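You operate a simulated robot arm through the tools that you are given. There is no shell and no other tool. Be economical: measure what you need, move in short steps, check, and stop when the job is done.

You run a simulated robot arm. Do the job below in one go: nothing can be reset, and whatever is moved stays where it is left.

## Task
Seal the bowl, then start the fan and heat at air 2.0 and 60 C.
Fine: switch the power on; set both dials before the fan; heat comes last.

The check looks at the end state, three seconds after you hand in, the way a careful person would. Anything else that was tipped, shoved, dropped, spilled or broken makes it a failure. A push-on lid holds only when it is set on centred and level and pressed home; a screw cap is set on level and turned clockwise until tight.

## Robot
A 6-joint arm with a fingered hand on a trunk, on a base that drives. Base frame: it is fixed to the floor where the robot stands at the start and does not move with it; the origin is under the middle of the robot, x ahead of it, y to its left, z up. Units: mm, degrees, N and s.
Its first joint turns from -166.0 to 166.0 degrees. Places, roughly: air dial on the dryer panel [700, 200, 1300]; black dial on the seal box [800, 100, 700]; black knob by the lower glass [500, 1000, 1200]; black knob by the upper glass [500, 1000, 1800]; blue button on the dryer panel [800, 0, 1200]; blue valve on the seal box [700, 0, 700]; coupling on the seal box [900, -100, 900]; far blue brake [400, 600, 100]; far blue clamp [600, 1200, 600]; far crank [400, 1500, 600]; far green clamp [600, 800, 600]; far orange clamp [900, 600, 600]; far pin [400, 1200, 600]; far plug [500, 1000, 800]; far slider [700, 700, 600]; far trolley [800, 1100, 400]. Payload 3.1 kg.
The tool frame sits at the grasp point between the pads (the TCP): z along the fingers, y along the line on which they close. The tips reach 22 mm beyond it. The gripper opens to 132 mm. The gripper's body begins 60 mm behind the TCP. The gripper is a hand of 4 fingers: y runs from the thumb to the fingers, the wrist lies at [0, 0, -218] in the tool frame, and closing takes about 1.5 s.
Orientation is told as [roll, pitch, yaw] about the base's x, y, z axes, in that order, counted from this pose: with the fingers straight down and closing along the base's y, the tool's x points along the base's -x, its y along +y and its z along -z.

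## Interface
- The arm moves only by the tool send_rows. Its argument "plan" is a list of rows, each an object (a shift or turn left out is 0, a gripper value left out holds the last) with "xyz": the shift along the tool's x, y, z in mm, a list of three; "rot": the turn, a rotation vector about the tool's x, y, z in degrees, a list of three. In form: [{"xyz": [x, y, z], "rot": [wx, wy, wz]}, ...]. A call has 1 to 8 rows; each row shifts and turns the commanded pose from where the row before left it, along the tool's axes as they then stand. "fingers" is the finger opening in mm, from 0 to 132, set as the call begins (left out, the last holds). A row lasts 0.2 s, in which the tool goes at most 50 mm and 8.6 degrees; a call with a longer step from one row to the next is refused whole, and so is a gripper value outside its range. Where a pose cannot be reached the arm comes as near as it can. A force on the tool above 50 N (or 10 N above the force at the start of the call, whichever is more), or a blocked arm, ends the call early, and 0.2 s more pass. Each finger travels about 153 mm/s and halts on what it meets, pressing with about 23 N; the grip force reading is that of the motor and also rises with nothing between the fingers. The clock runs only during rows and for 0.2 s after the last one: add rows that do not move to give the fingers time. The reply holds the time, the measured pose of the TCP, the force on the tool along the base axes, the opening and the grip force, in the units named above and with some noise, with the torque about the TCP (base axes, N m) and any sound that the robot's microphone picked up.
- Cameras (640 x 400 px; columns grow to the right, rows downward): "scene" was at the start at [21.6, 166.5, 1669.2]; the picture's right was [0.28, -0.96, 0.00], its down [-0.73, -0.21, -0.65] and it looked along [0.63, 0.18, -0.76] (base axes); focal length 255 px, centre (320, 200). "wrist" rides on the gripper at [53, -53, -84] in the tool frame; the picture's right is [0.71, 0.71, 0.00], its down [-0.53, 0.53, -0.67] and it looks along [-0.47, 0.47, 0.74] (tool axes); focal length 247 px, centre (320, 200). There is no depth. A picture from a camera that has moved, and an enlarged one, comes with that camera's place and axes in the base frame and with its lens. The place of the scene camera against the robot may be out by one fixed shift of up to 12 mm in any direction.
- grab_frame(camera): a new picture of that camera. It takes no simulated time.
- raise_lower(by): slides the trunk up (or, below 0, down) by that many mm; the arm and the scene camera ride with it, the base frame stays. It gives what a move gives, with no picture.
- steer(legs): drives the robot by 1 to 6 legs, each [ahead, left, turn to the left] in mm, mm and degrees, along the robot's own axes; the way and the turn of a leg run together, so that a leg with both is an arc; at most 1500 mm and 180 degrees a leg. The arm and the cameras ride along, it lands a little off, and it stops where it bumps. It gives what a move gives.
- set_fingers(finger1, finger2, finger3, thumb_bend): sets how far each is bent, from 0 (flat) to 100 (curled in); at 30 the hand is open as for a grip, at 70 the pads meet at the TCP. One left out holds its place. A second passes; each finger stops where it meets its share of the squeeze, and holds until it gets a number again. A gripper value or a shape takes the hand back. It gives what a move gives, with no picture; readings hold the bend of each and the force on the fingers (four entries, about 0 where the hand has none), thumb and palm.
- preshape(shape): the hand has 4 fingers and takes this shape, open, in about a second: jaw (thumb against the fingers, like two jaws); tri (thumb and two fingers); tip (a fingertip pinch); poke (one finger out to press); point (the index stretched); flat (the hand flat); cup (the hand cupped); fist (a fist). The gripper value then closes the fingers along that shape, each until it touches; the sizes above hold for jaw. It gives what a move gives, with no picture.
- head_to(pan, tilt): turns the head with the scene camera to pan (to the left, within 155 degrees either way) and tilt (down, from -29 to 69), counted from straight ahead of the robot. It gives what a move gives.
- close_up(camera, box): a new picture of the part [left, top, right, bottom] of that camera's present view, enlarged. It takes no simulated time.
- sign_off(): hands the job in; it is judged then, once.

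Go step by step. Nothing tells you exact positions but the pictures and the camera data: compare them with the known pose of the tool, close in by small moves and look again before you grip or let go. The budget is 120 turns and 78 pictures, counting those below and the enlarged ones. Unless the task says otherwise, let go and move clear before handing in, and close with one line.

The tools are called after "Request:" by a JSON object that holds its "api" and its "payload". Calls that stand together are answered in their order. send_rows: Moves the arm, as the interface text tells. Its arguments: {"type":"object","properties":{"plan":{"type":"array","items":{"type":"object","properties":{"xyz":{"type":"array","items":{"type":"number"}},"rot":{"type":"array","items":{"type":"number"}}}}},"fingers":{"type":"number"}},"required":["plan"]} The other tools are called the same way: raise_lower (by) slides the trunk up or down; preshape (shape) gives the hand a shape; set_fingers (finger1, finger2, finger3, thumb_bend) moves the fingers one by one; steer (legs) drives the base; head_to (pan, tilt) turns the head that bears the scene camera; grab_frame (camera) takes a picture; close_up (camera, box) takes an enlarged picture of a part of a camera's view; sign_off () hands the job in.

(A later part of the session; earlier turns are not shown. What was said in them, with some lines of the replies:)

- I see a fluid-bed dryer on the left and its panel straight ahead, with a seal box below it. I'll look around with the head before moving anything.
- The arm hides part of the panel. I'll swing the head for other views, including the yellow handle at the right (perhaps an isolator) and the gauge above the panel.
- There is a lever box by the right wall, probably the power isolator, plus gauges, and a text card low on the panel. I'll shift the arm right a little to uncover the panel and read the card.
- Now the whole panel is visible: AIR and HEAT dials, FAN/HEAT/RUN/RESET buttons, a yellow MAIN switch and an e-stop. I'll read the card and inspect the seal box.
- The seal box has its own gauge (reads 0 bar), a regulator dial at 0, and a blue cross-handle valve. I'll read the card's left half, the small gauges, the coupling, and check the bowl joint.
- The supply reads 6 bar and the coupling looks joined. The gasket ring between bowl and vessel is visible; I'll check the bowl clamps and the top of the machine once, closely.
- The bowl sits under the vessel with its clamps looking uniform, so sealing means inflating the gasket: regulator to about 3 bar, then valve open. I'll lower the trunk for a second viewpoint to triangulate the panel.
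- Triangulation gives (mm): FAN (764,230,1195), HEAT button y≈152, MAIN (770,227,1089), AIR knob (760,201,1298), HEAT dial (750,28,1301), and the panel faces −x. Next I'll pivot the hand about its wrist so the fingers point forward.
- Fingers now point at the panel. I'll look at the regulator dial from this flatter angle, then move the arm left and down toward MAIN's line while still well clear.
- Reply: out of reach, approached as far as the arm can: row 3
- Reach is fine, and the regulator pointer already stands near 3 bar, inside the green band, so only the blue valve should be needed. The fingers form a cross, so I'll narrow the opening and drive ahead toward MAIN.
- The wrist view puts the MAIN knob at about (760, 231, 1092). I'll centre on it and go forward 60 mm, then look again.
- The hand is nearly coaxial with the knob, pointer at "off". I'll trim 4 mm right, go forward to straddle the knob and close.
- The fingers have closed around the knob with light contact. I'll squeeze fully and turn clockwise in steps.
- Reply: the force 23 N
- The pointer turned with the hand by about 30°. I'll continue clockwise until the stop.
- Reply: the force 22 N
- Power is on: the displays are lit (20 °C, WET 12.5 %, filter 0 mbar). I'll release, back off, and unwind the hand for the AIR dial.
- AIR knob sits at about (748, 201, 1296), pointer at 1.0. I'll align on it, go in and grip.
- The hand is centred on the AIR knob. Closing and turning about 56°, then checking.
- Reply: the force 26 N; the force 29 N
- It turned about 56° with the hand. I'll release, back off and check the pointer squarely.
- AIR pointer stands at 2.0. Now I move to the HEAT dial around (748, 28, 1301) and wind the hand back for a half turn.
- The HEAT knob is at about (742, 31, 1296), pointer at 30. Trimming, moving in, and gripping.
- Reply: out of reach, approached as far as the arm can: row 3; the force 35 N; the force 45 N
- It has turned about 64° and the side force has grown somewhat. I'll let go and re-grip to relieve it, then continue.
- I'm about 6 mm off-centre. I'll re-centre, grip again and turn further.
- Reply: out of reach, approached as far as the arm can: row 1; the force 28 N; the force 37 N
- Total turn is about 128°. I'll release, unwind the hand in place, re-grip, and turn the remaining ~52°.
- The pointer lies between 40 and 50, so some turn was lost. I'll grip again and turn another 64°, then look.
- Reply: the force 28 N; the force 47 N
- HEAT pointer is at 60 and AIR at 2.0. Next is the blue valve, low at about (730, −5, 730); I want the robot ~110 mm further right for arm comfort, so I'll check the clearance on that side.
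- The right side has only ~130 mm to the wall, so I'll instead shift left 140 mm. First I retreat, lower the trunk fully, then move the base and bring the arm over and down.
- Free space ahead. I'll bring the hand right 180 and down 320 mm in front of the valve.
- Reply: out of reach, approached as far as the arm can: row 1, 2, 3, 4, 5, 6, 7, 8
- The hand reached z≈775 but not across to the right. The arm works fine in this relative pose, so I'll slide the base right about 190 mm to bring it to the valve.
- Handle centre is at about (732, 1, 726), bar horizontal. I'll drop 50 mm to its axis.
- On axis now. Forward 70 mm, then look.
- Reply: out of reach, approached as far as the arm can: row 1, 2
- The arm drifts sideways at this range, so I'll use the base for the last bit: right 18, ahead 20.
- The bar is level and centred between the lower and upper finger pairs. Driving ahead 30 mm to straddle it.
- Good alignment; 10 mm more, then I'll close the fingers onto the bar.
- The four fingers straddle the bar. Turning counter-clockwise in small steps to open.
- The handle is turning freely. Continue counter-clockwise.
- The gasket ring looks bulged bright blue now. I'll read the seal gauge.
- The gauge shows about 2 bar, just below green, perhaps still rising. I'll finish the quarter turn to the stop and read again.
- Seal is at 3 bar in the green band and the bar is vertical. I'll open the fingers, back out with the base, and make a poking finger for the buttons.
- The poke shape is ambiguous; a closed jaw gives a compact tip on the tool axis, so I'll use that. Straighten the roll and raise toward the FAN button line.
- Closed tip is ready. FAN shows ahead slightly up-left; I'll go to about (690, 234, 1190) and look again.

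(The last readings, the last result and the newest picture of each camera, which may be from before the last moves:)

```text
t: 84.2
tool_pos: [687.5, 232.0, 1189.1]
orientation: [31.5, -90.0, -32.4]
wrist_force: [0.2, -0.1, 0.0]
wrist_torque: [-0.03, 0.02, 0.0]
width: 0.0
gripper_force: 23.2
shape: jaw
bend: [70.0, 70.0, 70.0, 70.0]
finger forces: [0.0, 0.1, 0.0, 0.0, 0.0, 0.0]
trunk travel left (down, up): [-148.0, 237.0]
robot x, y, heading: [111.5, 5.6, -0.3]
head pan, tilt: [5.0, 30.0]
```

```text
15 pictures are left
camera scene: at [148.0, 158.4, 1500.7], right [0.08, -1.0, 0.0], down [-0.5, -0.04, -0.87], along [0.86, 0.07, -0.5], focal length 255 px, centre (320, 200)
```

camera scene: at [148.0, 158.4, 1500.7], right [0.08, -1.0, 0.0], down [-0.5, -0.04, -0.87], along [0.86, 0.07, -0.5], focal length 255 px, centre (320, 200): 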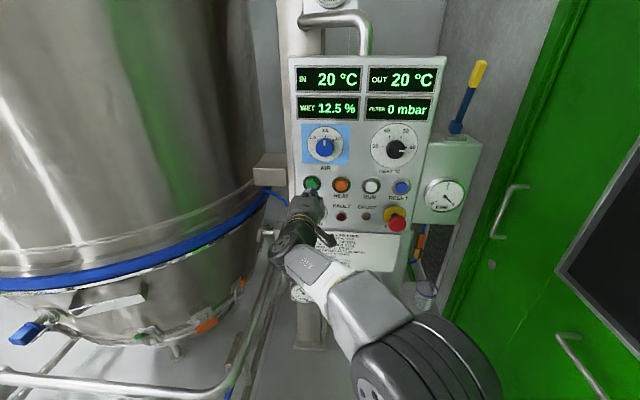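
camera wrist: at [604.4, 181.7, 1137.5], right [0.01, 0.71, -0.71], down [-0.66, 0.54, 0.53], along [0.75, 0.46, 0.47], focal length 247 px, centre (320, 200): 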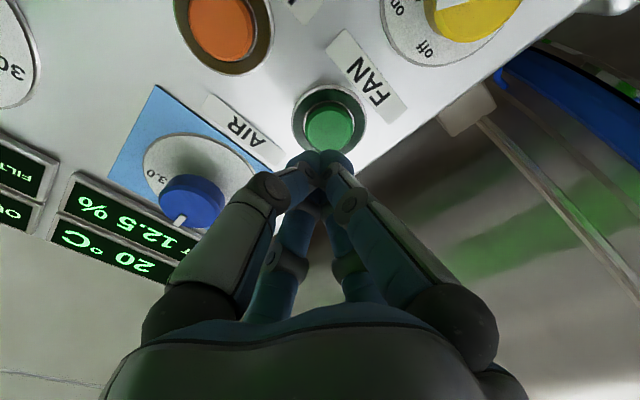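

FAN is at about (757, 236, 1185). I'll trim to its axis and press in small steps.

Request:
{"api": "send_rows", "payload": {"plan": [{"xyz": [4, 4, 0]}, {"xyz": [0, 0, 30]}, {"xyz": [0, 0, 6]}, {"xyz": [0, 0, 5]}, {"xyz": [0, 0, 4]}]}}

Request:
{"api": "grab_frame", "payload": {"camera": "wrist"}}

```text
t: 85.4
tool_pos: [733.7, 237.3, 1186.4]
orientation: [-50.8, -90.0, 49.9]
wrist_force: [-2.7, 1.8, -1.0]
wrist_torque: [-0.01, 0.02, 0.05]
width: 0.0
gripper_force: 22.5
shape: jaw
bend: [70.0, 70.0, 70.0, 70.0]
finger forces: [0.0, 0.1, 0.0, 0.0, 0.0, 0.1]
trunk travel left (down, up): [-148.0, 237.0]
robot x, y, heading: [113.2, 6.4, -0.3]
head pan, tilt: [5.0, 30.0]
heard: click
```

```text
14 pictures are left
camera wrist: at [648.7, 185.3, 1133.7], right [0.01, 0.71, -0.71], down [-0.66, 0.54, 0.53], along [0.75, 0.46, 0.47], focal length 247 px, centre (320, 200)
```

wrist: 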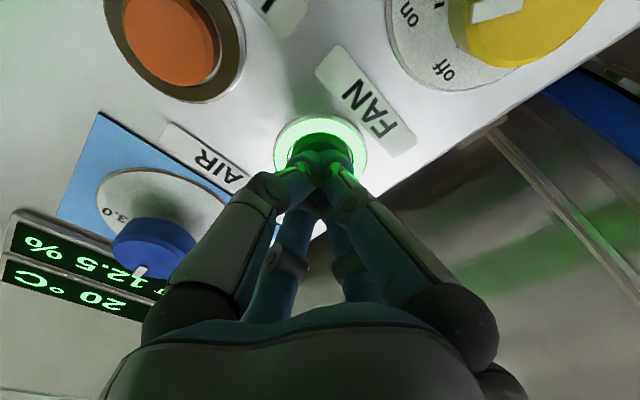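

Click heard and the green FAN lamp is lit. Backing off and moving 78 mm right to the HEAT button.

Request:
{"api": "send_rows", "payload": {"plan": [{"xyz": [0, 0, -45]}, {"xyz": [0, -39, 0]}, {"xyz": [0, -39, 0]}]}}

Request:
{"api": "grab_frame", "payload": {"camera": "wrist"}}

Request:
{"api": "close_up", "payload": {"camera": "scene", "box": [280, 50, 460, 250]}}

```text
t: 86.2
tool_pos: [687.2, 158.0, 1183.8]
orientation: [88.5, -90.0, -89.6]
wrist_force: [0.2, -0.9, -0.8]
wrist_torque: [0.0, -0.04, 0.0]
width: 0.0
gripper_force: 23.1
shape: jaw
bend: [70.0, 70.0, 70.0, 70.0]
finger forces: [0.1, 0.0, 0.0, 0.1, 0.0, 0.0]
trunk travel left (down, up): [-148.0, 237.0]
robot x, y, heading: [111.2, 2.7, -0.3]
head pan, tilt: [5.0, 30.0]
```

```text
13 pictures are left
camera wrist: at [603.7, 107.3, 1132.1], right [0.01, 0.71, -0.71], down [-0.66, 0.54, 0.53], along [0.75, 0.46, 0.47], focal length 247 px, centre (320, 200)
```

wrist: 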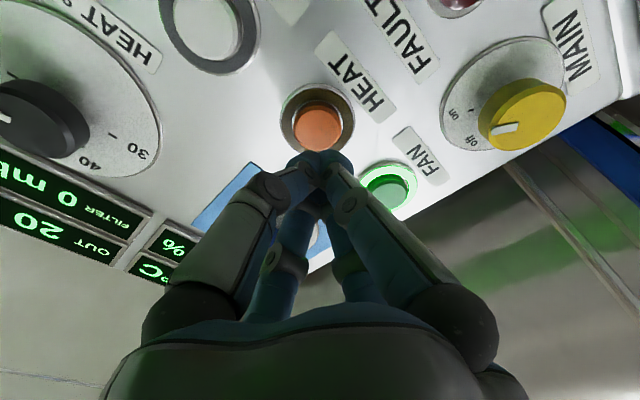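

```text
2.00 times, centred on (370, 150) of scene
camera zoom: at [147.3, 157.8, 1500.8], right [0.08, -1.0, 0.0], down [-0.5, -0.04, -0.87], along [0.86, 0.07, -0.5], focal length 509 px, centre (220, 300)
```

zoom: 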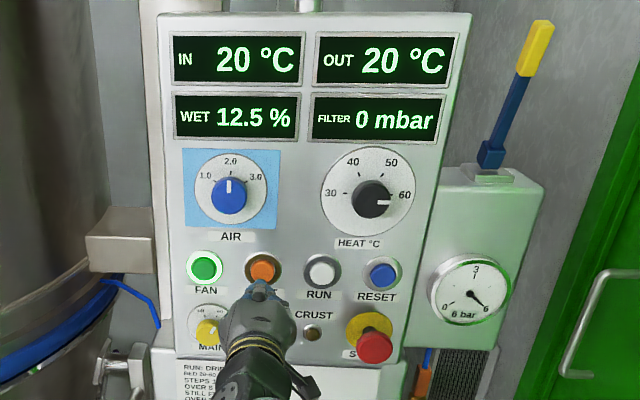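

HEAT is on the tool axis, the fan lamp stays lit, and the dials read 2.0 and 60. Pressing HEAT.

Request:
{"api": "send_rows", "payload": {"plan": [{"xyz": [0, 0, 32]}, {"xyz": [0, 0, 6]}, {"xyz": [0, 0, 5]}, {"xyz": [0, 0, 4]}]}}

Request:
{"api": "grab_frame", "payload": {"camera": "wrist"}}

```text
t: 87.2
tool_pos: [733.9, 159.8, 1184.9]
orientation: [-176.2, -89.9, 175.3]
wrist_force: [-8.8, 0.3, -1.5]
wrist_torque: [-0.02, 0.06, 0.07]
width: 0.0
gripper_force: 22.7
shape: jaw
bend: [70.0, 70.0, 70.0, 70.0]
finger forces: [0.1, 0.0, 0.0, 0.1, 0.0, 0.0]
trunk travel left (down, up): [-148.0, 237.0]
robot x, y, heading: [107.3, 4.0, -0.1]
head pan, tilt: [5.0, 30.0]
heard: click
```

```text
11 pictures are left
camera wrist: at [649.1, 109.0, 1133.4], right [0.01, 0.71, -0.71], down [-0.66, 0.54, 0.53], along [0.75, 0.46, 0.47], focal length 247 px, centre (320, 200)
```

wrist: 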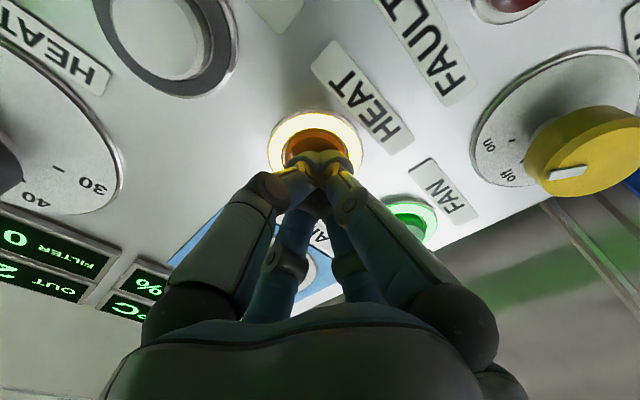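

HEAT clicked and lit, with FAN still lit. Backing off clear and doing a final check, including the seal gauge.

Request:
{"api": "send_rows", "payload": {"plan": [{"xyz": [0, 0, -40]}, {"xyz": [0, 0, -40]}, {"xyz": [0, 0, -30]}]}}

Request:
{"api": "steer", "payload": {"legs": [[-100, 0, 0]]}}

Request:
{"api": "grab_frame", "payload": {"camera": "scene"}}

Request:
{"api": "close_up", "payload": {"camera": "scene", "box": [280, 80, 440, 200]}}

```text
t: 88.0
tool_pos: [623.1, 161.7, 1187.1]
orientation: [-138.7, -90.0, 137.9]
wrist_force: [0.3, 0.0, -0.4]
wrist_torque: [-0.02, 0.01, 0.0]
width: 0.2
gripper_force: 22.6
shape: jaw
bend: [70.0, 70.0, 70.0, 70.0]
finger forces: [0.0, 0.0, 0.0, 0.1, 0.0, 0.0]
trunk travel left (down, up): [-148.0, 237.0]
robot x, y, heading: [111.1, 5.5, -0.2]
head pan, tilt: [5.0, 30.0]
```

```text
t: 89.2
tool_pos: [522.7, 162.8, 1187.3]
orientation: [179.7, -90.0, 179.4]
wrist_force: [-0.6, -1.0, 0.1]
wrist_torque: [-0.03, 0.03, 0.01]
width: 0.0
gripper_force: 22.9
shape: jaw
bend: [70.0, 70.0, 70.0, 70.0]
finger forces: [0.0, 0.0, 0.0, 0.0, 0.0, 0.1]
trunk travel left (down, up): [-148.0, 237.0]
robot x, y, heading: [11.4, 3.2, 0.2]
head pan, tilt: [5.0, 30.0]
```

```text
10 pictures are left
camera scene: at [45.7, 158.7, 1500.8], right [0.09, -1.0, 0.0], down [-0.5, -0.04, -0.87], along [0.86, 0.07, -0.5], focal length 255 px, centre (320, 200)
```

scene: 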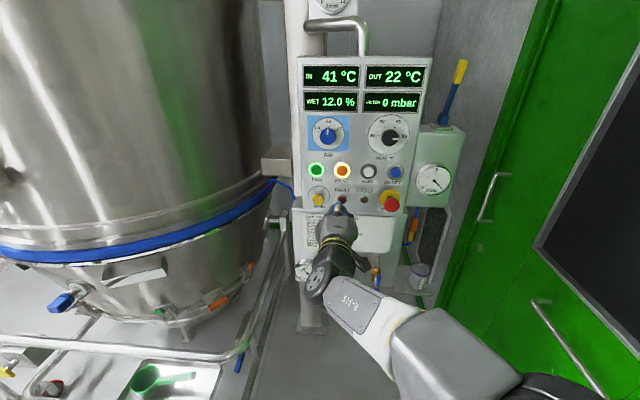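

```text
3.33 times, centred on (360, 140) of scene
camera zoom: at [45.7, 158.7, 1500.8], right [0.09, -1.0, 0.0], down [-0.5, -0.04, -0.87], along [0.86, 0.07, -0.5], focal length 849 px, centre (187, 400)
```

zoom: 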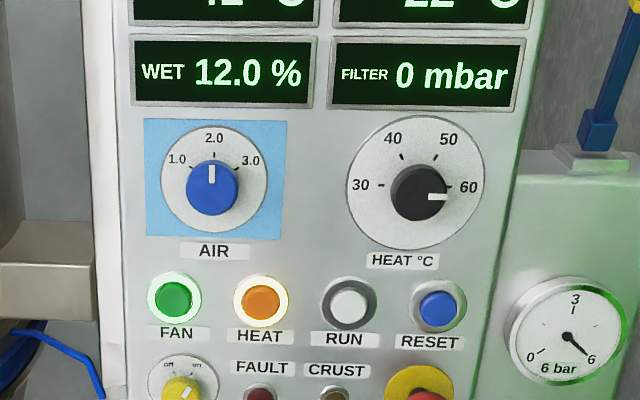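

Everything is in the asked state: seal ring inflated, AIR 2.0, HEAT 60, FAN and HEAT lit, inlet air warming, no fault lamps, and the arm is clear. Handing in.

Request:
{"api": "sign_off", "payload": {}}

```text
The job is handed in.
```

The bowl is sealed at 3 bar, the power is on, and the fan and heat are running at air 2.0 and 60 °C. I set both dials before the fan and switched the heat on last.
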